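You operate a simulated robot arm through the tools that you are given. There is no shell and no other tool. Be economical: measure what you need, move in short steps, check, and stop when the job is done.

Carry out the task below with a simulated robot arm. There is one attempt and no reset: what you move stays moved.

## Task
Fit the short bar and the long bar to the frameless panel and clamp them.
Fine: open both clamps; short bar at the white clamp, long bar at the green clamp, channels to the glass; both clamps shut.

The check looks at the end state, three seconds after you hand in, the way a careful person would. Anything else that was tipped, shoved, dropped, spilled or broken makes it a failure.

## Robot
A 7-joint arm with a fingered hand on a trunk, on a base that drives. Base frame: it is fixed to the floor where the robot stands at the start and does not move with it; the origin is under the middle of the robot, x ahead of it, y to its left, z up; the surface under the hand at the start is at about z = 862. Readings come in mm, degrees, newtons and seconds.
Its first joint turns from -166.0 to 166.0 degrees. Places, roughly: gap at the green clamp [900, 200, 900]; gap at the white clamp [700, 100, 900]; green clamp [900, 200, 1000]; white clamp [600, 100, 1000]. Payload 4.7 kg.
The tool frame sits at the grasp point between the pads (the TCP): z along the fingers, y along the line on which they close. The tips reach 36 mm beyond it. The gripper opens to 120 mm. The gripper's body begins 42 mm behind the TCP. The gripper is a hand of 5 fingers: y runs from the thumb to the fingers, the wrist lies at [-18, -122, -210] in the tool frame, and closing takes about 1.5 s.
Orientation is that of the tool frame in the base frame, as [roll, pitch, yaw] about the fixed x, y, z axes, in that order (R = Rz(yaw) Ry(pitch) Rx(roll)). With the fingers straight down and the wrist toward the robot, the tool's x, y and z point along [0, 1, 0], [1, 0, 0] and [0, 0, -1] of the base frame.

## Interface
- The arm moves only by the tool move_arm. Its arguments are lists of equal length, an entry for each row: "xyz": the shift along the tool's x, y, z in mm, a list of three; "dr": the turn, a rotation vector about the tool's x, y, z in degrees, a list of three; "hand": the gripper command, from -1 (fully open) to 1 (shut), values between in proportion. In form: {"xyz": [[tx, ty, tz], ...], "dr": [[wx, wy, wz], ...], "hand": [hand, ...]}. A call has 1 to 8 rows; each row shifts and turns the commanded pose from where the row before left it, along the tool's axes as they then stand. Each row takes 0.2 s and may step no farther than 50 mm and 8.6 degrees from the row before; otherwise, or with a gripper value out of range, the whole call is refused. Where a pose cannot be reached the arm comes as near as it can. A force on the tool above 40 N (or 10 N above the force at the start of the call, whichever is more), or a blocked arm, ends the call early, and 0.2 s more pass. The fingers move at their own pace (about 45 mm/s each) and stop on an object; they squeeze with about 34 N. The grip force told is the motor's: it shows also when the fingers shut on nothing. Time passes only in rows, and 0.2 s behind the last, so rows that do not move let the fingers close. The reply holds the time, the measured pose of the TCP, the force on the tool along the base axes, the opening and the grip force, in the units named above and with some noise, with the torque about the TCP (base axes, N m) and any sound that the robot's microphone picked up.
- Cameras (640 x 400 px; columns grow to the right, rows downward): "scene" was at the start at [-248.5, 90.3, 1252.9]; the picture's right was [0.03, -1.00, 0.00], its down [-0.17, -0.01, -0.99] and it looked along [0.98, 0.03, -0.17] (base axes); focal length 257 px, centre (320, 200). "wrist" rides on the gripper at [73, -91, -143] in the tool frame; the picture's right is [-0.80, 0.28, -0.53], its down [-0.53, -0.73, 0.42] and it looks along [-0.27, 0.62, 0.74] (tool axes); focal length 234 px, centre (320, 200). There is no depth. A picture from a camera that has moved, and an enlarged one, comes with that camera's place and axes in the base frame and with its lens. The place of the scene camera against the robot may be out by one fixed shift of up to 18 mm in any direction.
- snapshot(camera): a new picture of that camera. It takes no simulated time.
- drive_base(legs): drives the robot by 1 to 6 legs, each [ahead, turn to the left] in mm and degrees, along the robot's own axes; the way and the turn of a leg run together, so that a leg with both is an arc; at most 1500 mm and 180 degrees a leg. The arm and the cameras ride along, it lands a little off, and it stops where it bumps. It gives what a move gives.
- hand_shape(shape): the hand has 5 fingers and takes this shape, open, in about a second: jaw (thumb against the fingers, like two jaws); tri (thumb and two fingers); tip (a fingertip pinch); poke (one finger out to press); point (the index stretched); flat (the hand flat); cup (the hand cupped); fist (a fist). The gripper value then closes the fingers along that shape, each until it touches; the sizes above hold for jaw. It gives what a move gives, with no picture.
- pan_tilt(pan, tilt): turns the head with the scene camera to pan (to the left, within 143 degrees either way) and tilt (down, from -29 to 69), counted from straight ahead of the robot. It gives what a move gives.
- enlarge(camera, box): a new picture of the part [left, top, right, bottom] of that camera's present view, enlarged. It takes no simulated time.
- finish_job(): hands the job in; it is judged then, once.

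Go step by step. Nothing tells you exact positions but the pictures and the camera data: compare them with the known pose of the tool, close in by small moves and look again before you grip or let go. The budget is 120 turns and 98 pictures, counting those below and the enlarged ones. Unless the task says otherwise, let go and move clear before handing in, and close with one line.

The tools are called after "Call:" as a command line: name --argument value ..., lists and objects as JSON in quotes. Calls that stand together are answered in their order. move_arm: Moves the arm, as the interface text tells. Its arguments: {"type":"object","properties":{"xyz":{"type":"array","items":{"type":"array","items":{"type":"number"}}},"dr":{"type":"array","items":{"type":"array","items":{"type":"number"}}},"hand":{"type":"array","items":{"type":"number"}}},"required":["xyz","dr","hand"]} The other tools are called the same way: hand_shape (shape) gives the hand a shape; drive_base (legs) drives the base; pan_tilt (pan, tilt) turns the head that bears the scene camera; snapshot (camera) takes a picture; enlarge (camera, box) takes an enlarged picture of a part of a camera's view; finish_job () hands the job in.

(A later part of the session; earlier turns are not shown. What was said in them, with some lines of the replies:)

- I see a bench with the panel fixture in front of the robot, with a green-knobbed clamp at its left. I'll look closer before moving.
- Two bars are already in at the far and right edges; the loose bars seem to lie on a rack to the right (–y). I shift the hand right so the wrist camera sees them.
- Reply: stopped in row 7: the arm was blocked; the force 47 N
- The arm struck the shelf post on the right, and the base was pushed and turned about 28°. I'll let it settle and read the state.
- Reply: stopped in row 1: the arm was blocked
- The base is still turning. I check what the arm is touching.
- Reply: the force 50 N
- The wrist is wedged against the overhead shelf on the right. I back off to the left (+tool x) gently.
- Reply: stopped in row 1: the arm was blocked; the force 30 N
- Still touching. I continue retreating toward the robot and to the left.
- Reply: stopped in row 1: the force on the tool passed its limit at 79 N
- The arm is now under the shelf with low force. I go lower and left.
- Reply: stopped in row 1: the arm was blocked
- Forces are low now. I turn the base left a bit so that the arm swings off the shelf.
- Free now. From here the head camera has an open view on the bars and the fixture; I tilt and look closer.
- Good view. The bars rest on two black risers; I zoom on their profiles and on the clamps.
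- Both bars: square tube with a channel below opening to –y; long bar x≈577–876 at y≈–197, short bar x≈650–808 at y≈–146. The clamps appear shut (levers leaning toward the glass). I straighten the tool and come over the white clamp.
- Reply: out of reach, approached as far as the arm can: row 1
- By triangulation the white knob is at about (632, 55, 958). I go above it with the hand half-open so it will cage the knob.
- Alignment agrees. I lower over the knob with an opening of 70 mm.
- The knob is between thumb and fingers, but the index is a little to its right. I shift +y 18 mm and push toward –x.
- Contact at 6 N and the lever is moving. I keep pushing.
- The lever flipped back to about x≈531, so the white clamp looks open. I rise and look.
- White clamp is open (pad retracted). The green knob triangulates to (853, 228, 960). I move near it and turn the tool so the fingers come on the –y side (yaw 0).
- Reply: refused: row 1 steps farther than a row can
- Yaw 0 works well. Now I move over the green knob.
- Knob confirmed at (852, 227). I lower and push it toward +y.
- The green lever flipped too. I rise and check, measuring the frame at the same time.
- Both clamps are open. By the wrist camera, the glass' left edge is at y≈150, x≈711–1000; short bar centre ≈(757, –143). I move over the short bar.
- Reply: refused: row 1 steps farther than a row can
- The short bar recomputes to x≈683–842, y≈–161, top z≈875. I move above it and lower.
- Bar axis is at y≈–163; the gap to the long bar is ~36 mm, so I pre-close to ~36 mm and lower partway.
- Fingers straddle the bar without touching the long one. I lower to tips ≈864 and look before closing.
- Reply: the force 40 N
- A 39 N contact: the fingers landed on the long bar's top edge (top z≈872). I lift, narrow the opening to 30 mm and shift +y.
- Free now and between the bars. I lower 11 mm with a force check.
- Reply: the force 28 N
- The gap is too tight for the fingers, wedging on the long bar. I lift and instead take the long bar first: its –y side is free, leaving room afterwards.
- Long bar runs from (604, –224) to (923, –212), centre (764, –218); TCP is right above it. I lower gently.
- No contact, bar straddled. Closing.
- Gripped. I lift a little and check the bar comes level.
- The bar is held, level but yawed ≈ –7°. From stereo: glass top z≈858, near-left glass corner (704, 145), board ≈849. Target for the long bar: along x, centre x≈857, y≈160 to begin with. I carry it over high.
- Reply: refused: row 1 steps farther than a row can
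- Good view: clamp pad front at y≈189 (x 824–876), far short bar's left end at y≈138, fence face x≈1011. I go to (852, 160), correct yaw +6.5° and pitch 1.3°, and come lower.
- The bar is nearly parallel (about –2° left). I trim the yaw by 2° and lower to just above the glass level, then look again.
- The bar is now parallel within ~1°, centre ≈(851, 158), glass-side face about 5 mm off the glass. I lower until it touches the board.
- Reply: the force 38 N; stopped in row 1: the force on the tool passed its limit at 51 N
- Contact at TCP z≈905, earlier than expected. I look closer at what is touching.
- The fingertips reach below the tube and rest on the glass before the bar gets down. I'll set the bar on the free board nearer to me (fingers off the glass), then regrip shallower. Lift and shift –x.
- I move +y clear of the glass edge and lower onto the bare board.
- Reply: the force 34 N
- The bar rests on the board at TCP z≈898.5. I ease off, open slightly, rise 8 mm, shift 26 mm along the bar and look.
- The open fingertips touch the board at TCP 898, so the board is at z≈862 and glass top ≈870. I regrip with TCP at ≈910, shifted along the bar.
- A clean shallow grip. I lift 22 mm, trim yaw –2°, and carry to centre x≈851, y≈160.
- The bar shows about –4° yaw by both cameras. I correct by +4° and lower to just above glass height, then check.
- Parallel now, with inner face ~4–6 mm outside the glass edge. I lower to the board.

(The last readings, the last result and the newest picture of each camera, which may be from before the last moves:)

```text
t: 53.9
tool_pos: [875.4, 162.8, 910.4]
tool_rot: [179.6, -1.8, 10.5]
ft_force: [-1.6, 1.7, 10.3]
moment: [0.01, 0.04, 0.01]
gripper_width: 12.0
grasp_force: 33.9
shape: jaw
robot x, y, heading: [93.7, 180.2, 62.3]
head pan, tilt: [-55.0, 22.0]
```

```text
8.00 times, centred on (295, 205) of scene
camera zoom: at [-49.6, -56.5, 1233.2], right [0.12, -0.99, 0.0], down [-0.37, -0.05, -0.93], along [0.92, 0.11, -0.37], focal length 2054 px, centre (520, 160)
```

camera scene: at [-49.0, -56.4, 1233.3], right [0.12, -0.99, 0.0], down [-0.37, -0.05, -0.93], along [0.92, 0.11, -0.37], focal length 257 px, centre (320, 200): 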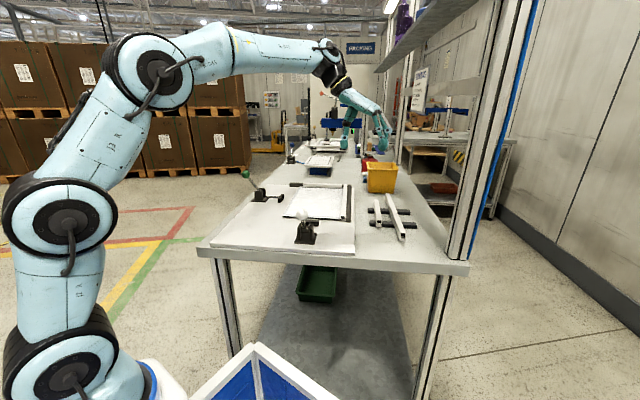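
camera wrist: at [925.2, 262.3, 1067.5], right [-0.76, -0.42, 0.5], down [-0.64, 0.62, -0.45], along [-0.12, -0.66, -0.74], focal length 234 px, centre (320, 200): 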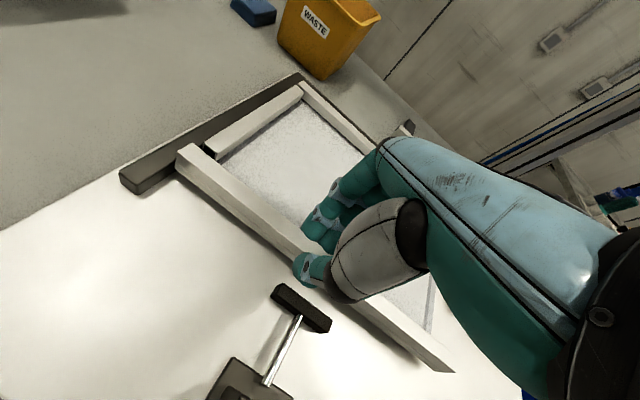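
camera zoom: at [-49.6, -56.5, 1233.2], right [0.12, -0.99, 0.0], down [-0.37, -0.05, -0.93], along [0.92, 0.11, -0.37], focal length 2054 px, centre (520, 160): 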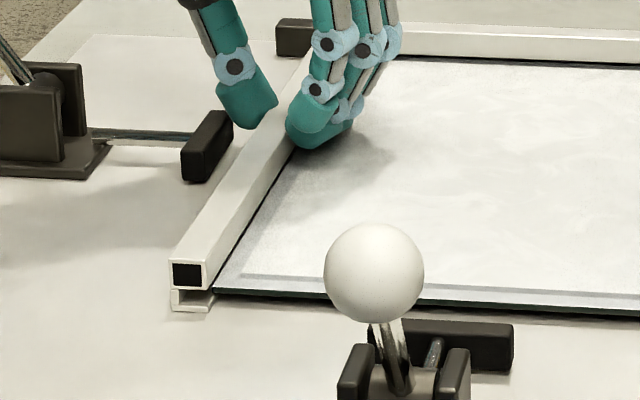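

The bar sits on the board with its channel right at the glass edge. I slide it toward the glass (–y) in small steps.

Call:
move_arm --xyz '[[-0.5, 3, -0.7], [-0.5, 3, 0], [-0.5, 3, 0], [-0.5, 3, 0], [0, 0, 0]]' --dr '[[0, 0, 0], [0, 0, 0], [0, 0, 0], [0, 0, 0], [0, 0, 0]]' --hand '[1, 1, 1, 1, 1]'

Call:
enlarge --camera "scene" --box '[265, 180, 325, 230]'

```text
t: 55.1
tool_pos: [875.7, 150.9, 911.2]
tool_rot: [179.6, -2.0, 10.4]
ft_force: [-1.0, 2.5, 0.6]
moment: [0.08, 0.05, 0.1]
gripper_width: 11.5
grasp_force: 34.1
shape: jaw
robot x, y, heading: [94.8, 178.8, 62.0]
head pan, tilt: [-55.0, 22.0]
```

```text
8.00 times, centred on (295, 205) of scene
camera zoom: at [-49.3, -56.5, 1233.2], right [0.12, -0.99, 0.0], down [-0.37, -0.05, -0.93], along [0.92, 0.11, -0.37], focal length 2054 px, centre (520, 160)
```

zoom: 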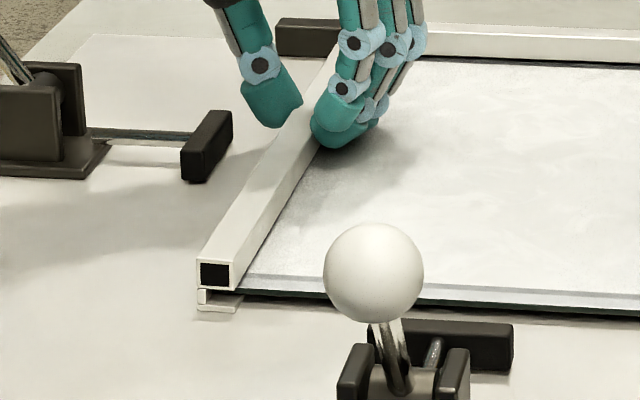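

The glass is entering the channel. I continue a few mm, then nudge +x toward the far fence, feeling for contact.

Call:
move_arm --xyz '[[-0.5, 2.5, 0], [-0.5, 2.5, 0], [0, 0, 0]]' --dr '[[0, 0, 0], [0, 0, 0], [0, 0, 0]]' --hand '[1, 1, 1]'

Call:
enlarge --camera "wrist" --box '[110, 70, 330, 250]'

Call:
enlarge --camera "scene" --box '[275, 190, 365, 230]'

```text
t: 55.9
tool_pos: [876.0, 146.1, 912.7]
tool_rot: [179.6, -1.9, 10.5]
ft_force: [-1.9, 7.7, 1.2]
moment: [0.26, 0.03, 0.07]
gripper_width: 11.5
grasp_force: 34.0
shape: jaw
robot x, y, heading: [97.2, 176.9, 62.1]
head pan, tilt: [-55.0, 22.0]
```

```text
2.22 times, centred on (220, 160) of wrist
camera zoom: at [925.8, 247.5, 1056.7], right [-0.76, -0.42, 0.5], down [-0.64, 0.62, -0.45], along [-0.12, -0.66, -0.74], focal length 520 px, centre (542, 289)
```

zoom: 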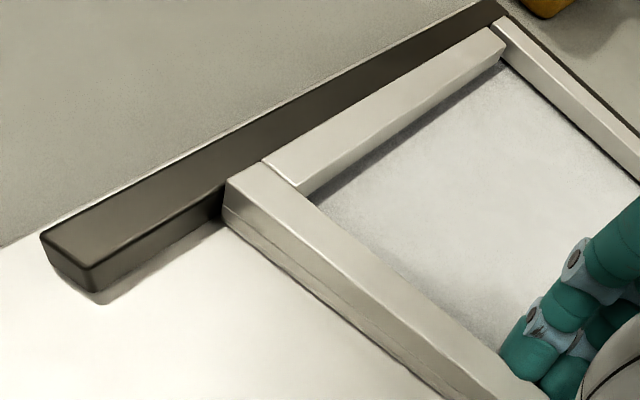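

```text
7.11 times, centred on (320, 210) of scene
camera zoom: at [-49.3, -56.4, 1233.2], right [0.12, -0.99, 0.0], down [-0.37, -0.05, -0.93], along [0.92, 0.11, -0.37], focal length 1826 px, centre (320, 129)
```

zoom: 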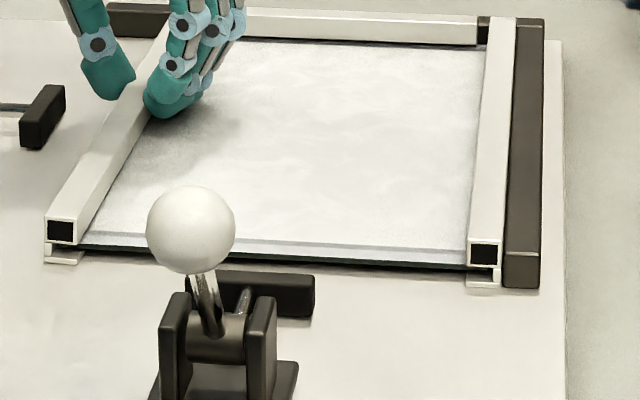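

The long bar seats into the corner: far end at the fence, ends aligned with the right bar. I release and rise.

Call:
move_arm --xyz '[[0, 0, 0], [0, 0, 0], [0, 0, 0], [0, 0, -15], [0, 0, -30], [0, 0, -45], [0, 0, -45]]' --dr '[[0, 0, 0], [0, 0, 0], [0, 0, 0], [0, 0, 0], [0, 0, 0], [0, 0, 0], [0, 0, 0]]' --hand '[0.75, 0.5, 0.5, 0.5, 0.5, 0.5, 0.5]'

Call:
snapshot --camera "wrist"

```text
t: 57.5
tool_pos: [872.2, 145.9, 1044.6]
tool_rot: [179.5, -1.8, 10.5]
ft_force: [1.5, -0.4, -0.4]
moment: [0.03, 0.03, 0.02]
gripper_width: 29.6
grasp_force: 0.1
shape: jaw
robot x, y, heading: [97.0, 180.1, 62.2]
head pan, tilt: [-55.0, 22.0]
```

```text
20 pictures are left
camera wrist: at [922.5, 247.3, 1190.1], right [-0.76, -0.42, 0.5], down [-0.64, 0.62, -0.45], along [-0.13, -0.66, -0.74], focal length 234 px, centre (320, 200)
```

wrist: 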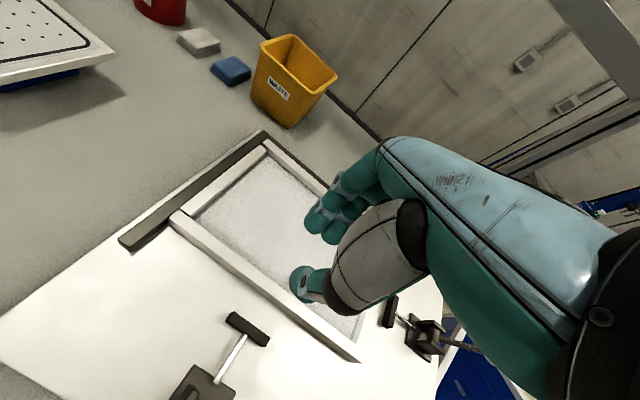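

Long bar stays in place. Next, the short bar: I move above it keeping this tool yaw (the bar comes parallel at ≈10° tool yaw).

Call:
move_arm --xyz '[[-20, 41.2, 0], [-20, 41.2, 0], [-20, 41.2, 0], [-20, 41.2, 0], [-20, 41.2, 0], [-20, 41.2, 0], [-20, 41.2, 0], [0, 0, 35]]' --dr '[[0, 0, 0], [0, 0, 0], [0, 0, 0], [0, 0, 0], [0, 0, 0], [0, 0, 0], [0, 0, 0], [0, 0, 0]]' --hand '[0.3, 0.3, 0.3, 0.3, 0.3, 0.3, 0.3, 0.3]'

Call:
enlarge --camera "wrist" --box '[130, 120, 450, 380]'

```text
t: 59.3
tool_pos: [788.1, -165.3, 1009.8]
tool_rot: [179.4, -1.9, 10.4]
ft_force: [-0.9, 0.7, 0.2]
moment: [-0.02, -0.01, 0.0]
gripper_width: 41.7
grasp_force: 0.1
shape: jaw
robot x, y, heading: [97.6, 174.5, 62.1]
head pan, tilt: [-55.0, 22.0]
```

```text
1.54 times, centred on (290, 250) of wrist
camera zoom: at [837.3, -62.5, 1154.1], right [-0.76, -0.42, 0.5], down [-0.64, 0.62, -0.45], along [-0.12, -0.66, -0.74], focal length 360 px, centre (366, 123)
```

zoom: 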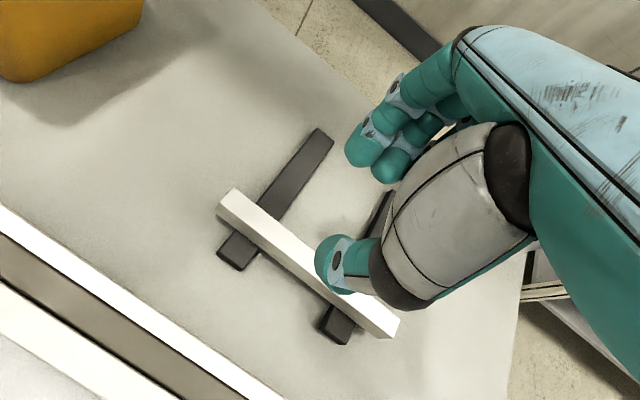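

Short bar centre (767, –161), yaw ≈0. I align and lower to TCP ≈909, then close.

Call:
move_arm --xyz '[[4.7, -3.2, 30], [0, 0, 30], [0, 0, 25], [0, 0, 10], [0, 0, 5], [0, 0, 0]]' --dr '[[0, 0, 0], [0, 0, 0], [0, 0, 0], [0, 0, 0], [0, 0, 0], [0, 0, 0]]' --hand '[0.4, 0.4, 0.4, 0.4, 0.4, 0.4]'

Call:
enlarge --camera "scene" --box '[355, 170, 405, 220]'

```text
t: 60.7
tool_pos: [795.4, -159.5, 909.2]
tool_rot: [179.6, -2.0, 10.5]
ft_force: [0.0, 0.3, 0.4]
moment: [0.0, 0.01, 0.01]
gripper_width: 36.5
grasp_force: 0.0
shape: jaw
robot x, y, heading: [94.2, 179.0, 61.7]
head pan, tilt: [-55.0, 22.0]
```

```text
8.00 times, centred on (380, 195) of scene
camera zoom: at [-49.2, -56.6, 1233.2], right [0.12, -0.99, 0.0], down [-0.37, -0.05, -0.93], along [0.92, 0.11, -0.37], focal length 2054 px, centre (-160, 240)
```

zoom: 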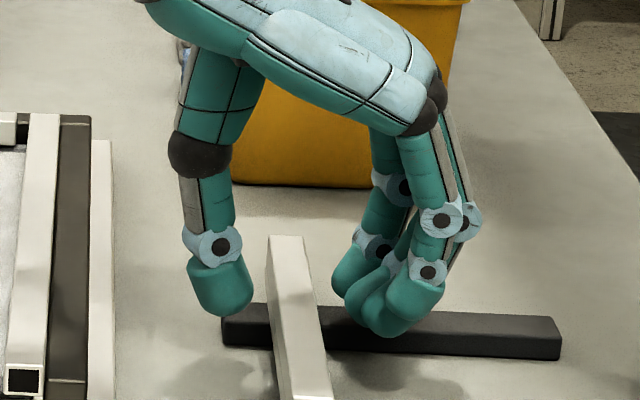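

Straddled at the right depth. Close and lift.

Call:
move_arm --xyz '[[0, 0, 0], [0, 0, 0], [0, 0, 0], [0, 0, 0], [0, 0, 0], [0, 0, 0]]' --dr '[[0, 0, 0], [0, 0, 0], [0, 0, 0], [0, 0, 0], [0, 0, 0], [0, 0, 0]]' --hand '[0.5, 0.65, 0.8, 1, 1, 1]'

Call:
move_arm --xyz '[[0, 0, -10], [0, 0, -30], [0, 0, -40], [0, 0, -30], [0, 0, 0]]' --dr '[[0, 0, 0], [0, 0, 0], [0, 0, 0], [0, 0, 0], [0, 0, 0]]' --hand '[1, 1, 1, 1, 1]'

Call:
snapshot --camera "wrist"

```text
t: 62.1
tool_pos: [795.8, -159.8, 908.7]
tool_rot: [179.5, -1.9, 10.6]
ft_force: [-0.3, 0.1, -0.6]
moment: [0.02, -0.02, 0.03]
gripper_width: 10.4
grasp_force: 34.0
shape: jaw
robot x, y, heading: [96.0, 177.0, 61.9]
head pan, tilt: [-55.0, 22.0]
```

```text
t: 63.3
tool_pos: [791.1, -161.2, 1019.0]
tool_rot: [179.6, -1.9, 10.6]
ft_force: [0.5, 0.8, -0.7]
moment: [0.02, 0.01, 0.02]
gripper_width: 10.4
grasp_force: 34.5
shape: jaw
robot x, y, heading: [96.5, 178.9, 61.9]
head pan, tilt: [-55.0, 22.0]
```

```text
17 pictures are left
camera wrist: at [840.6, -58.7, 1164.3], right [-0.76, -0.42, 0.5], down [-0.64, 0.62, -0.45], along [-0.12, -0.66, -0.74], focal length 234 px, centre (320, 200)
```

wrist: 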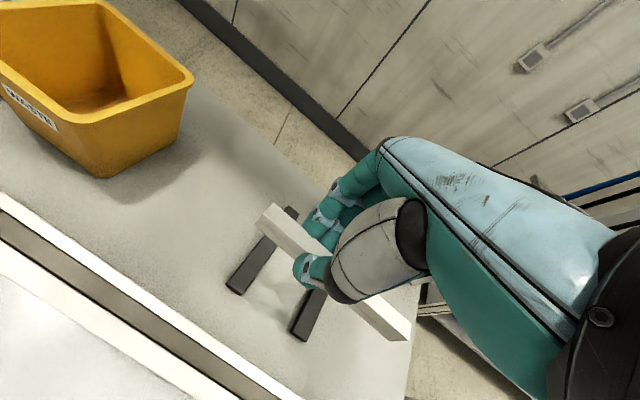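

Held well. I carry it over the near gap and rotate by +90°.

Call:
move_arm --xyz '[[-9.1, -42.9, 0], [-9.1, -42.9, 0], [-9.1, -42.9, 0], [-9.1, -42.9, 0], [-9.1, -42.9, 0], [-9.1, -42.9, 0], [0, 0, 0]]' --dr '[[0, 0, 0], [0, 0, 0], [0, 0, 0], [0, 0, 0], [0, 0, 0], [0, 0, 0], [0, 0, 0]]' --hand '[1, 1, 1, 1, 1, 1, 1]'

Call:
move_arm --xyz '[[0, 0, 0], [0, 0, 0], [0, 0, 0], [0, 0, 0], [0, 0, 0], [0, 0, 0]]' --dr '[[0, 0, -8.3], [0, 0, -8.3], [0, 0, -8.3], [0, 0, -8.3], [0, 0, -8.3], [0, 0, -8.3]]' --hand '[1, 1, 1, 1, 1, 1]'

Call:
move_arm --xyz '[[0, 0, 0], [0, 0, 0], [0, 0, 0], [0, 0, 0], [0, 0, 0], [0, 0, 0]]' --dr '[[0, 0, -8.3], [0, 0, -8.3], [0, 0, -8.3], [0, 0, -8.3], [0, 0, -8.3], [0, 0, 0]]' --hand '[1, 1, 1, 1, 1, 1]'

Call:
snapshot --camera "wrist"

```text
t: 64.9
tool_pos: [688.9, 84.0, 1014.4]
tool_rot: [179.6, -1.9, 10.5]
ft_force: [-0.4, 0.3, -0.9]
moment: [-0.01, 0.01, -0.02]
gripper_width: 10.5
grasp_force: 33.8
shape: jaw
robot x, y, heading: [93.0, 178.1, 62.2]
head pan, tilt: [-55.0, 22.0]
```

```text
t: 66.3
tool_pos: [689.3, 82.4, 1015.7]
tool_rot: [178.2, -1.0, 60.3]
ft_force: [-0.1, -0.7, -1.9]
moment: [-0.02, -0.01, 0.03]
gripper_width: 10.8
grasp_force: 33.7
shape: jaw
robot x, y, heading: [94.2, 177.3, 62.2]
head pan, tilt: [-55.0, 22.0]
```

```text
t: 67.7
tool_pos: [691.6, 83.9, 1015.2]
tool_rot: [178.1, 0.6, 101.8]
ft_force: [-0.4, 1.4, -2.2]
moment: [0.02, -0.01, -0.01]
gripper_width: 10.6
grasp_force: 34.2
shape: jaw
robot x, y, heading: [95.8, 180.1, 62.3]
head pan, tilt: [-55.0, 22.0]
```

```text
16 pictures are left
camera wrist: at [581.8, 134.0, 1155.3], right [0.42, -0.73, 0.54], down [-0.59, -0.67, -0.44], along [0.69, -0.13, -0.71], focal length 234 px, centre (320, 200)
```

wrist: 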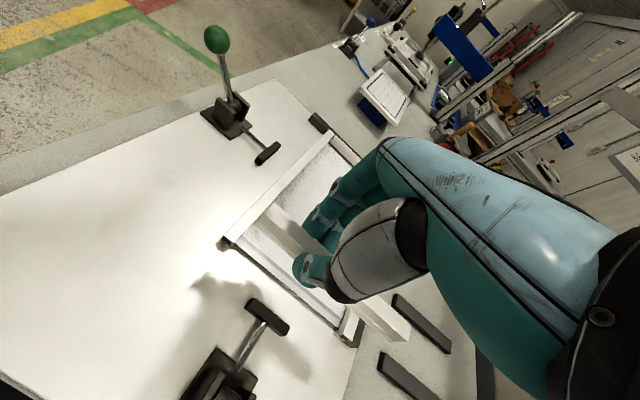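

I level the bar (the tilt changed with the turn), trim yaw, shift to centre y≈53 and lower partway, then check.

Call:
move_arm --xyz '[[0, 0, 0], [-5.2, -4.2, 15], [0, 0, 30], [0, 0, 25], [0, 0, 0]]' --dr '[[1.5, 2.5, 0], [0, 0, -2], [0, 0, 0], [0, 0, 0], [0, 0, 0]]' --hand '[1, 1, 1, 1, 1]'

Call:
enlarge --camera "scene" --box '[270, 170, 370, 240]'

Call:
enlarge --camera "wrist" --box '[180, 140, 440, 360]'

```text
t: 68.9
tool_pos: [687.7, 78.3, 946.2]
tool_rot: [179.5, -1.9, 103.9]
ft_force: [0.2, 0.3, -0.8]
moment: [0.04, -0.03, -0.02]
gripper_width: 10.7
grasp_force: 33.9
shape: jaw
robot x, y, heading: [93.7, 178.9, 62.1]
head pan, tilt: [-55.0, 22.0]
```

```text
5.71 times, centred on (320, 205) of scene
camera zoom: at [-49.3, -56.6, 1233.2], right [0.12, -0.99, 0.0], down [-0.37, -0.05, -0.93], along [0.92, 0.11, -0.37], focal length 1467 px, centre (320, 171)
```

zoom: 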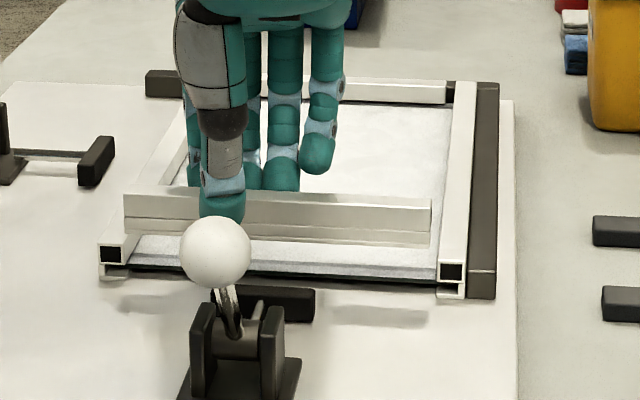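

```text
1.82 times, centred on (310, 250) of wrist
camera zoom: at [582.3, 120.4, 1090.9], right [0.46, -0.73, 0.5], down [-0.58, -0.68, -0.45], along [0.67, -0.08, -0.74], focal length 426 px, centre (338, 109)
```

zoom: 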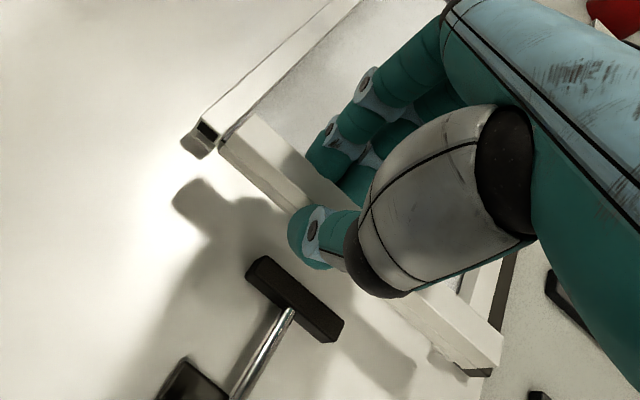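

Yaw is good; the right end is slightly high. I trim the tilt 1°, shift +5 mm x and lower to just above the board.

Call:
move_arm --xyz '[[0, 5.1, 8], [0, 0, 10], [0, 0, 8], [0, 0, 4], [0, 0, 0]]' --dr '[[0, 1, 0], [0, 0, 0], [0, 0, 0], [0, 0, 0], [0, 0, 0]]' --hand '[1, 1, 1, 1, 1]'

Call:
enlarge --camera "scene" --box '[270, 180, 360, 235]'

```text
t: 70.1
tool_pos: [693.1, 82.2, 914.7]
tool_rot: [179.5, -3.0, 103.8]
ft_force: [-0.4, 0.7, -0.9]
moment: [-0.01, -0.01, 0.01]
gripper_width: 10.8
grasp_force: 34.2
shape: jaw
robot x, y, heading: [96.7, 179.2, 62.0]
head pan, tilt: [-55.0, 22.0]
```

```text
7.11 times, centred on (315, 208) of scene
camera zoom: at [-49.3, -56.6, 1233.2], right [0.12, -0.99, 0.0], down [-0.37, -0.05, -0.93], along [0.92, 0.11, -0.37], focal length 1826 px, centre (356, 147)
```

zoom: 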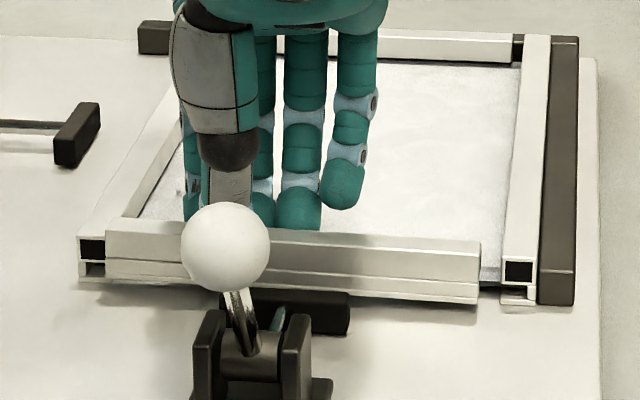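

Level now; left end nearly touches the long bar while there's ~10 mm at the right. I shift –y 4.5 mm and lower onto the board.

Call:
move_arm --xyz '[[-4.4, -1, 0], [0, 0, 2], [0, 0, 1.5], [0, 0, 0]]' --dr '[[0, 0, 0], [0, 0, 0], [0, 0, 0], [0, 0, 0]]' --hand '[1, 1, 1, 1]'

```text
t: 71.1
tool_pos: [692.5, 78.5, 912.1]
tool_rot: [179.7, -3.0, 103.8]
ft_force: [-0.3, -0.7, -1.2]
moment: [0.02, 0.0, -0.05]
gripper_width: 10.6
grasp_force: 33.9
shape: jaw
robot x, y, heading: [94.5, 177.2, 61.8]
head pan, tilt: [-55.0, 22.0]
```

No contact yet; a little lower.

Call:
move_arm --xyz '[[0, 0, 1.5], [0, 0, 1.5], [0, 0, 0]]' --dr '[[0, 0, 0], [0, 0, 0], [0, 0, 0]]' --hand '[1, 1, 1]'

Call:
move_arm --xyz '[[0, 0, 1.5], [0, 0, 0]]' --dr '[[0, 0, 0], [0, 0, 0]]' --hand '[1, 1]'

```text
t: 71.9
tool_pos: [694.0, 79.9, 908.7]
tool_rot: [179.7, -3.0, 103.8]
ft_force: [0.0, 0.9, -0.3]
moment: [-0.02, -0.01, 0.01]
gripper_width: 10.5
grasp_force: 34.3
shape: jaw
robot x, y, heading: [95.9, 176.1, 62.0]
head pan, tilt: [-55.0, 22.0]
```

```text
t: 72.5
tool_pos: [693.4, 78.5, 908.4]
tool_rot: [179.5, -3.0, 103.9]
ft_force: [-0.8, 0.8, 3.2]
moment: [-0.03, 0.03, 0.03]
gripper_width: 10.8
grasp_force: 33.7
shape: jaw
robot x, y, heading: [95.9, 183.0, 62.2]
head pan, tilt: [-55.0, 22.0]
```

Light contact. I slide it +x onto the glass in small steps.

Call:
move_arm --xyz '[[-0.6, 2.4, -0.3], [-0.6, 2.4, 0], [-0.6, 2.4, 0], [0, 0, 0]]' --dr '[[0, 0, 0], [0, 0, 0], [0, 0, 0], [0, 0, 0]]' --hand '[1, 1, 1, 1]'

Call:
enlarge --camera "scene" --box '[270, 180, 360, 235]'

```text
t: 73.5
tool_pos: [701.1, 77.9, 908.6]
tool_rot: [179.5, -3.1, 103.8]
ft_force: [-3.5, -0.1, 9.2]
moment: [0.02, 0.09, 0.0]
gripper_width: 10.9
grasp_force: 34.3
shape: jaw
robot x, y, heading: [96.7, 181.8, 61.9]
head pan, tilt: [-55.0, 22.0]
```

```text
7.11 times, centred on (315, 208) of scene
camera zoom: at [-49.7, -56.5, 1233.2], right [0.12, -0.99, 0.0], down [-0.37, -0.05, -0.93], along [0.92, 0.11, -0.37], focal length 1826 px, centre (356, 147)
```

zoom: 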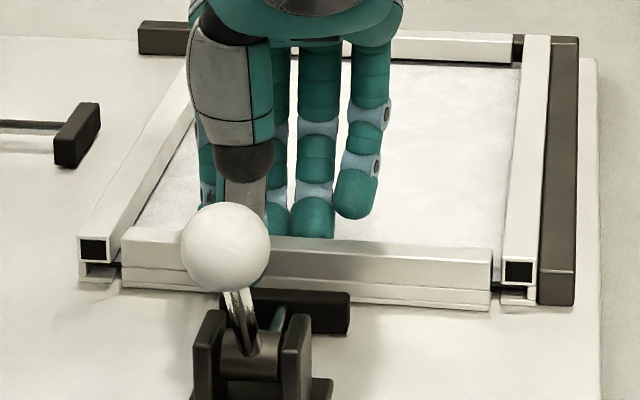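

Well aligned; about 8 mm more to be flush with the long bars' ends. I continue.

Call:
move_arm --xyz '[[-0.2, 2, -0.3], [-0.4, 2, 0], [-0.4, 2, 0], [0, 0, 0]]' --dr '[[0, 0, 0], [0, 0, 0], [0, 0, 0], [0, 0, 0]]' --hand '[1, 1, 1, 1]'

Call:
enlarge --camera "scene" --box '[270, 180, 360, 235]'

```text
t: 74.5
tool_pos: [706.8, 80.3, 908.1]
tool_rot: [179.4, -3.0, 103.8]
ft_force: [-3.0, -1.5, 9.1]
moment: [-0.05, 0.07, -0.02]
gripper_width: 10.9
grasp_force: 34.7
shape: jaw
robot x, y, heading: [95.4, 175.9, 61.6]
head pan, tilt: [-55.0, 22.0]
```

```text
7.11 times, centred on (315, 208) of scene
camera zoom: at [-49.7, -56.5, 1233.2], right [0.12, -0.99, 0.0], down [-0.37, -0.05, -0.93], along [0.92, 0.11, -0.37], focal length 1826 px, centre (356, 147)
```

zoom: 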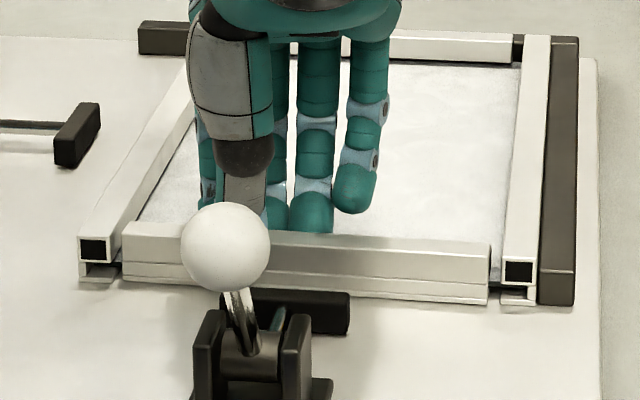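

Nearly flush. Another 3 mm, then release.

Call:
move_arm --xyz '[[-0.4, 1.5, 0], [-0.4, 1.5, 0], [0, 0, 0]]' --dr '[[0, 0, 0], [0, 0, 0], [0, 0, 0]]' --hand '[1, 1, 1]'

Call:
move_arm --xyz '[[0, 0, -1.5], [0, 0, 0], [0, 0, 0], [0, 0, -15], [0, 0, -30], [0, 0, -45], [0, 0, -45]]' --dr '[[0, 0, 0], [0, 0, 0], [0, 0, 0], [0, 0, 0], [0, 0, 0], [0, 0, 0], [0, 0, 0]]' --hand '[0.85, 0.6, 0.55, 0.55, 0.55, 0.55, 0.55]'

Call:
enlarge --camera "scene" --box '[255, 170, 365, 240]'

```text
t: 75.3
tool_pos: [709.0, 79.0, 909.1]
tool_rot: [179.6, -2.9, 103.8]
ft_force: [-4.5, -0.8, 5.5]
moment: [-0.02, 0.09, 0.09]
gripper_width: 11.1
grasp_force: 34.3
shape: jaw
robot x, y, heading: [95.2, 179.3, 62.1]
head pan, tilt: [-55.0, 22.0]
```

```text
t: 76.9
tool_pos: [708.7, 71.1, 1042.2]
tool_rot: [179.7, -3.2, 103.8]
ft_force: [-0.2, 0.0, -0.3]
moment: [0.02, 0.02, 0.0]
gripper_width: 26.7
grasp_force: 0.1
shape: jaw
robot x, y, heading: [96.2, 179.2, 61.9]
head pan, tilt: [-55.0, 22.0]
```

```text
5.71 times, centred on (310, 205) of scene
camera zoom: at [-49.1, -56.7, 1233.2], right [0.12, -0.99, 0.0], down [-0.37, -0.05, -0.93], along [0.92, 0.11, -0.37], focal length 1467 px, centre (377, 171)
```

zoom: 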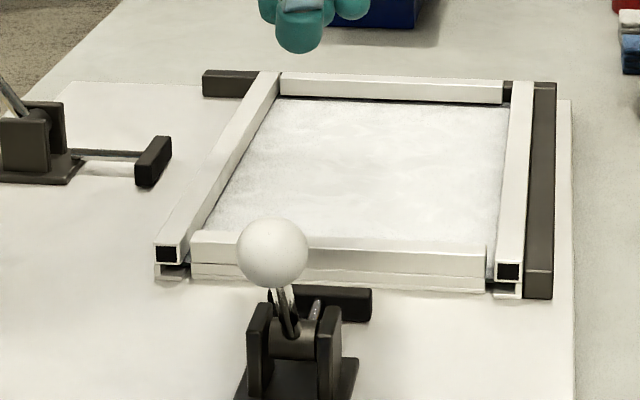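

Both bars are seated. Now I close the white clamp: straighten the tool, go over the knob (≈531, 56, 960) with the hand caging it.

Call:
move_arm --xyz '[[0, 0, 0], [0, 0, 0], [0, 0, 0], [-4, -44.5, 0], [-4, -44.5, 0], [-4, -44.5, 0], [-4, -44.5, 0], [0, 0, 0]]' --dr '[[0, -3.2, 0], [0, 0, 7], [0, 0, 6.8], [0, 0, 0], [0, 0, 0], [0, 0, 0], [0, 0, 0], [0, 0, 0]]' --hand '[-0.2, -0.2, -0.2, -0.2, -0.2, -0.2, -0.2, -0.2]'

Call:
snapshot --camera "wrist"

```text
t: 78.7
tool_pos: [533.2, 54.6, 1043.7]
tool_rot: [179.4, 0.0, 90.0]
ft_force: [-0.2, -0.5, 0.2]
moment: [0.0, 0.01, 0.01]
gripper_width: 71.8
grasp_force: 0.1
shape: jaw
robot x, y, heading: [92.8, 180.2, 61.7]
head pan, tilt: [-55.0, 22.0]
```

```text
9 pictures are left
camera wrist: at [440.4, 126.8, 1185.8], right [0.28, -0.8, 0.53], down [-0.73, -0.53, -0.43], along [0.63, -0.27, -0.73], focal length 234 px, centre (320, 200)
```

wrist: 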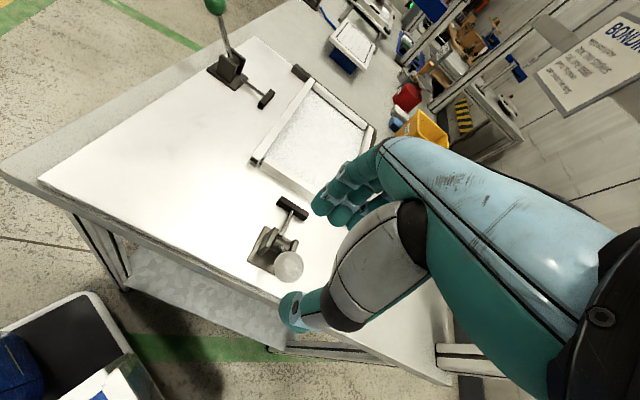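

Knob at (534, 50). Lower, then push +x with the thumb.

Call:
move_arm --xyz '[[-5, 0, 20], [0, 0, 25], [0, 0, 20], [0, 10, 0], [0, 12, 0], [0, 12, 0], [0, 12, 0], [0, 12, 0]]' --dr '[[0, 0, 0], [0, 0, 0], [0, 0, 0], [0, 0, 0], [0, 0, 0], [0, 0, 0], [0, 0, 0], [0, 0, 0]]' --hand '[-0.2, -0.2, -0.2, -0.2, -0.2, -0.2, -0.2, -0.2]'

Call:
move_arm --xyz '[[0, 12, 0], [0, 12, 0], [0, 12, 0], [0, 12, 0], [0, 10, 0]]' --dr '[[0, 0, 0], [0, 0, 0], [0, 0, 0], [0, 0, 0], [0, 0, 0]]' --hand '[-0.2, -0.2, -0.2, -0.2, -0.2]'

Call:
enlarge --camera "scene" --box '[255, 150, 365, 240]'

```text
t: 80.5
tool_pos: [590.4, 51.7, 978.0]
tool_rot: [179.5, 0.0, 90.0]
ft_force: [-5.0, -0.9, 4.1]
moment: [0.01, 0.19, 0.05]
gripper_width: 75.9
grasp_force: 0.0
shape: jaw
robot x, y, heading: [98.3, 178.0, 62.0]
head pan, tilt: [-55.0, 22.0]
```

```text
t: 81.7
tool_pos: [648.3, 50.2, 978.4]
tool_rot: [179.5, 0.1, 90.0]
ft_force: [-0.1, 0.3, -0.3]
moment: [0.01, 0.0, 0.02]
gripper_width: 72.3
grasp_force: 0.0
shape: jaw
robot x, y, heading: [95.3, 180.1, 62.0]
head pan, tilt: [-55.0, 22.0]
```

```text
4.44 times, centred on (310, 195) of scene
camera zoom: at [-49.4, -56.5, 1233.2], right [0.12, -0.99, 0.0], down [-0.37, -0.05, -0.93], along [0.92, 0.11, -0.37], focal length 1141 px, centre (364, 222)
```

zoom: 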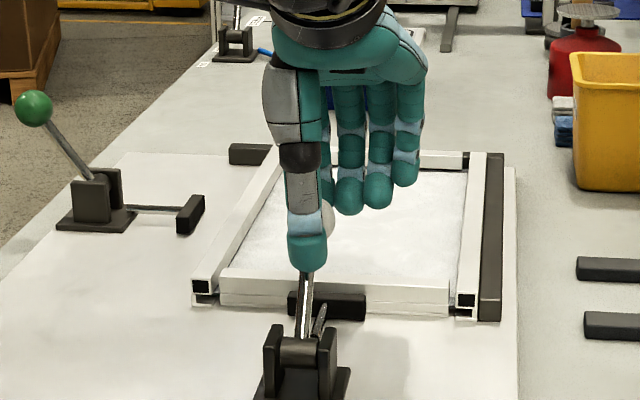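

The white lever has snapped over and the pad is against the short bar. I nudge a bit more to be sure, then rise and turn to yaw 0 for the green clamp.

Call:
move_arm --xyz '[[0, 4, 0], [0, 4, 0], [0, 0, 0]]' --dr '[[0, 0, 0], [0, 0, 0], [0, 0, 0]]' --hand '[-0.2, -0.2, -0.2]'

Call:
move_arm --xyz '[[0, -8, 0], [0, 0, -35], [0, 0, -45], [0, 0, -45], [0, 0, -20]]' --dr '[[0, 0, 0], [0, 0, 0], [0, 0, 0], [0, 0, 0], [0, 0, 0]]' --hand '[-0.2, -0.2, -0.2, -0.2, -0.2]'

Call:
move_arm --xyz '[[0, 0, 0], [0, 0, 0], [0, 0, 0], [0, 0, 0], [0, 0, 0], [0, 0, 0], [0, 0, 0], [0, 0, 0]]' --dr '[[0, 0, 8.2], [0, 0, 8.2], [0, 0, 8.2], [0, 0, 8.2], [0, 0, 8.2], [0, 0, 8.2], [0, 0, 8.2], [0, 0, 8.2]]' --hand '[-0.2, -0.2, -0.2, -0.2, -0.2, -0.2, -0.2, -0.2]'

Call:
move_arm --xyz '[[0, 0, 0], [0, 0, 0], [0, 0, 0], [0, 0, 0]]' --dr '[[0, 0, 8.2], [0, 0, 8.2], [0, 0, 8], [0, 0, 0]]' --hand '[-0.2, -0.2, -0.2, -0.2]'

```text
t: 82.5
tool_pos: [655.8, 49.5, 978.5]
tool_rot: [179.5, -0.1, 89.9]
ft_force: [-0.9, -0.8, -0.2]
moment: [0.01, 0.02, 0.0]
gripper_width: 73.9
grasp_force: 0.0
shape: jaw
robot x, y, heading: [91.2, 179.6, 62.0]
head pan, tilt: [-55.0, 22.0]
```

```text
t: 83.7
tool_pos: [648.6, 50.5, 1124.1]
tool_rot: [179.6, 0.1, 90.1]
ft_force: [0.8, -0.2, -0.4]
moment: [0.0, 0.04, -0.01]
gripper_width: 72.3
grasp_force: 0.1
shape: jaw
robot x, y, heading: [93.4, 177.6, 62.1]
head pan, tilt: [-55.0, 22.0]
```

```text
t: 85.5
tool_pos: [647.0, 50.9, 1123.6]
tool_rot: [179.8, -0.4, 24.3]
ft_force: [-0.3, 0.8, -1.1]
moment: [-0.02, 0.04, -0.03]
gripper_width: 72.5
grasp_force: 0.0
shape: jaw
robot x, y, heading: [96.0, 181.4, 62.0]
head pan, tilt: [-55.0, 22.0]
```

```text
t: 86.5
tool_pos: [647.4, 49.8, 1124.7]
tool_rot: [179.9, -0.5, -0.1]
ft_force: [-0.1, 0.8, -0.5]
moment: [0.03, 0.01, 0.01]
gripper_width: 71.9
grasp_force: 0.0
shape: jaw
robot x, y, heading: [96.9, 176.3, 61.8]
head pan, tilt: [-55.0, 22.0]
```

Now over the green knob (expected ≈(852, 327, 960)).

Call:
move_arm --xyz '[[28.8, -39.5, 0], [28.8, -39.5, 0], [28.8, -39.5, 0], [28.8, -39.5, 0], [28.8, -39.5, 0], [28.8, -39.5, 0], [28.8, -39.5, 0], [0, 0, 45]]' --dr '[[0, 0, 0], [0, 0, 0], [0, 0, 0], [0, 0, 0], [0, 0, 0], [0, 0, 0], [0, 0, 0], [0, 0, 0]]' --hand '[-0.2, -0.2, -0.2, -0.2, -0.2, -0.2, -0.2, -0.2]'

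Call:
snapshot --camera "wrist"

```text
t: 88.3
tool_pos: [847.1, 325.9, 1083.4]
tool_rot: [-180.0, -0.6, 0.0]
ft_force: [-0.2, -1.3, 1.3]
moment: [0.01, -0.04, -0.01]
gripper_width: 71.9
grasp_force: 0.2
shape: jaw
robot x, y, heading: [100.4, 173.9, 61.9]
head pan, tilt: [-55.0, 22.0]
```

```text
7 pictures are left
camera wrist: at [918.9, 415.7, 1227.1], right [-0.81, -0.28, 0.52], down [-0.53, 0.73, -0.43], along [-0.26, -0.62, -0.74], focal length 234 px, centre (320, 200)
```

wrist: 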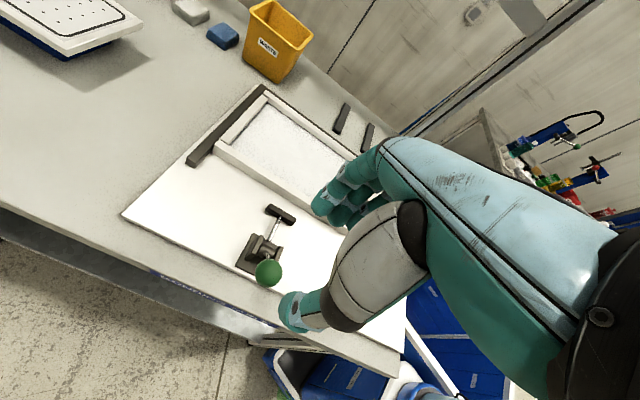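

Knob at (851, 327) as expected. Lower and push –y.

Call:
move_arm --xyz '[[3, 0, 30], [0, 0, 30], [0, 0, 25], [0, 0, 20], [0, 10, 0], [0, 12, 0], [0, 12, 0], [0, 12, 0]]' --dr '[[0, 0, 0], [0, 0, 0], [0, 0, 0], [0, 0, 0], [0, 0, 0], [0, 0, 0], [0, 0, 0], [0, 0, 0]]' --hand '[-0.2, -0.2, -0.2, -0.2, -0.2, -0.2, -0.2, -0.2]'

Call:
move_arm --xyz '[[0, 12, 0], [0, 12, 0], [0, 12, 0], [0, 12, 0], [0, 12, 0], [0, 8, 0], [0, 6, 0], [0, 0, 0]]' --dr '[[0, 0, 0], [0, 0, 0], [0, 0, 0], [0, 0, 0], [0, 0, 0], [0, 0, 0], [0, 0, 0], [0, 0, 0]]' --hand '[-0.2, -0.2, -0.2, -0.2, -0.2, -0.2, -0.2, -0.2]'

Call:
enlarge --camera "scene" --box '[240, 160, 360, 240]'

```text
t: 90.1
tool_pos: [853.7, 280.8, 975.2]
tool_rot: [-180.0, -0.4, -0.1]
ft_force: [0.3, 10.0, 5.1]
moment: [0.33, 0.04, 0.02]
gripper_width: 78.0
grasp_force: 0.0
shape: jaw
robot x, y, heading: [95.0, 182.0, 62.1]
head pan, tilt: [-55.0, 22.0]
```

```text
t: 91.9
tool_pos: [852.8, 205.9, 974.8]
tool_rot: [-179.9, -0.4, -0.1]
ft_force: [0.6, 1.4, 0.8]
moment: [0.06, -0.02, -0.06]
gripper_width: 73.7
grasp_force: 0.0
shape: jaw
robot x, y, heading: [93.0, 177.9, 61.9]
head pan, tilt: [-55.0, 22.0]
```

```text
5.00 times, centred on (300, 200) of scene
camera zoom: at [-49.3, -56.5, 1233.2], right [0.12, -0.99, 0.0], down [-0.37, -0.05, -0.93], along [0.92, 0.11, -0.37], focal length 1284 px, centre (420, 200)
```

zoom: 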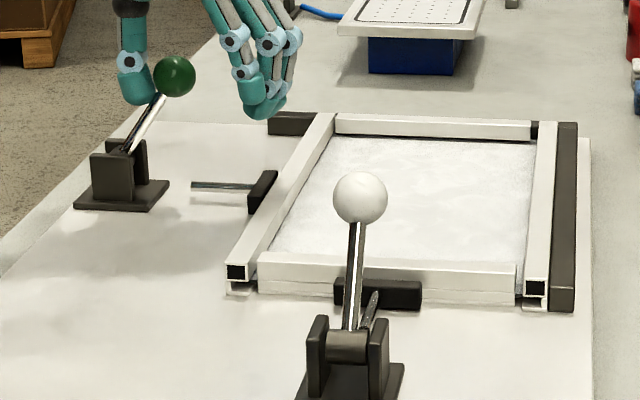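

Both levers are over and both pads press on the bars. I back off, rise clear and take a last look.

Call:
move_arm --xyz '[[0, -8, 0], [0, 0, -35], [0, 0, -45], [0, 0, -45], [0, 0, -20], [0, 0, 0]]' --dr '[[0, 0, 0], [0, 0, 0], [0, 0, 0], [0, 0, 0], [0, 0, 0], [0, 0, 0]]' --hand '[-0.2, -0.2, -0.2, -0.2, -0.2, -0.2]'

Call:
enlarge --camera "wrist" --box '[120, 60, 400, 320]'

Call:
enlarge --camera "scene" --box '[280, 180, 360, 230]'

Call:
snapshot --camera "scene"

```text
t: 93.3
tool_pos: [851.9, 216.5, 1120.1]
tool_rot: [179.9, -0.4, -0.1]
ft_force: [-0.7, 0.6, 0.8]
moment: [0.0, 0.0, -0.01]
gripper_width: 72.1
grasp_force: 0.1
shape: jaw
robot x, y, heading: [97.2, 178.3, 62.3]
head pan, tilt: [-55.0, 22.0]
```

```text
1.54 times, centred on (260, 190) of wrist
camera zoom: at [923.6, 306.2, 1263.6], right [-0.81, -0.28, 0.52], down [-0.53, 0.73, -0.43], along [-0.26, -0.62, -0.74], focal length 360 px, centre (412, 215)
```

zoom: 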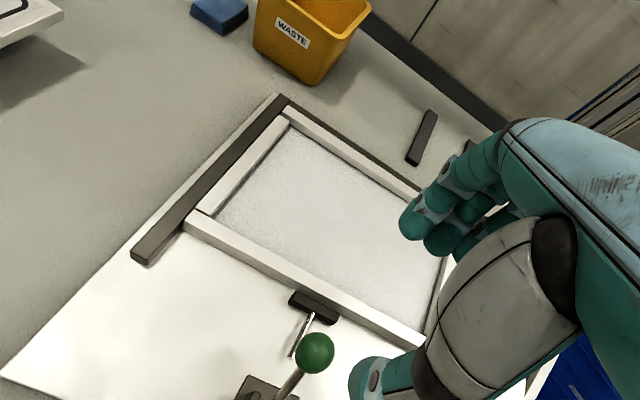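

```text
8.00 times, centred on (320, 205) of scene
camera zoom: at [-49.4, -56.5, 1233.2], right [0.12, -0.99, 0.0], down [-0.37, -0.05, -0.93], along [0.92, 0.11, -0.37], focal length 2054 px, centre (320, 160)
```

zoom: 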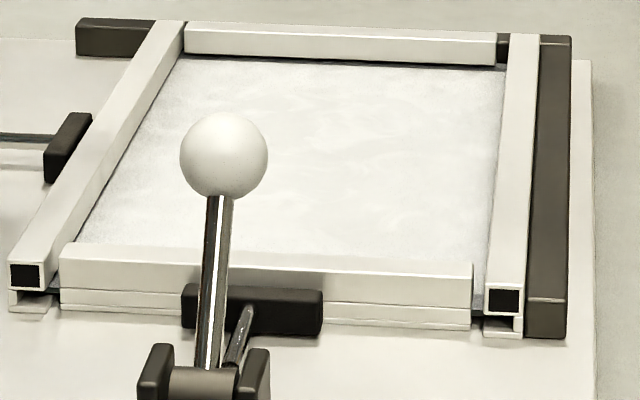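

```text
3 pictures are left
camera scene: at [-49.4, -56.5, 1233.2], right [0.12, -0.99, 0.0], down [-0.37, -0.05, -0.93], along [0.92, 0.11, -0.37], focal length 257 px, centre (320, 200)
```

scene: 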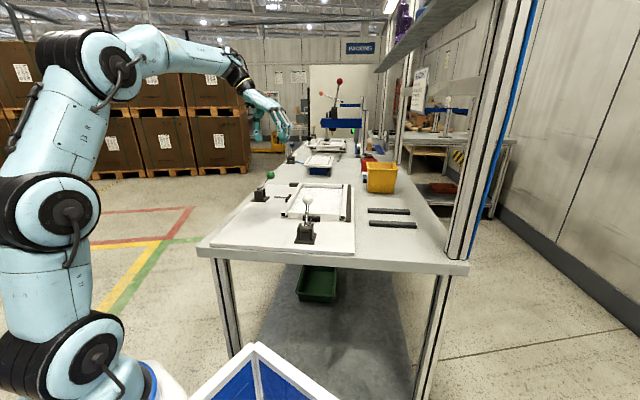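

Both bars are seated in the frame with their channels on the glass. Both clamps are shut with the pads against the bars, and the hand is clear, so I hand in.

Call:
finish_job

```text
The job is handed in.
```

The short bar is fitted at the white clamp and the long bar at the green clamp, channels to the glass and both clamps shut. Early on the arm struck the overhead shelf on the right and the base was pushed and turned; I saw nothing disturbed there.
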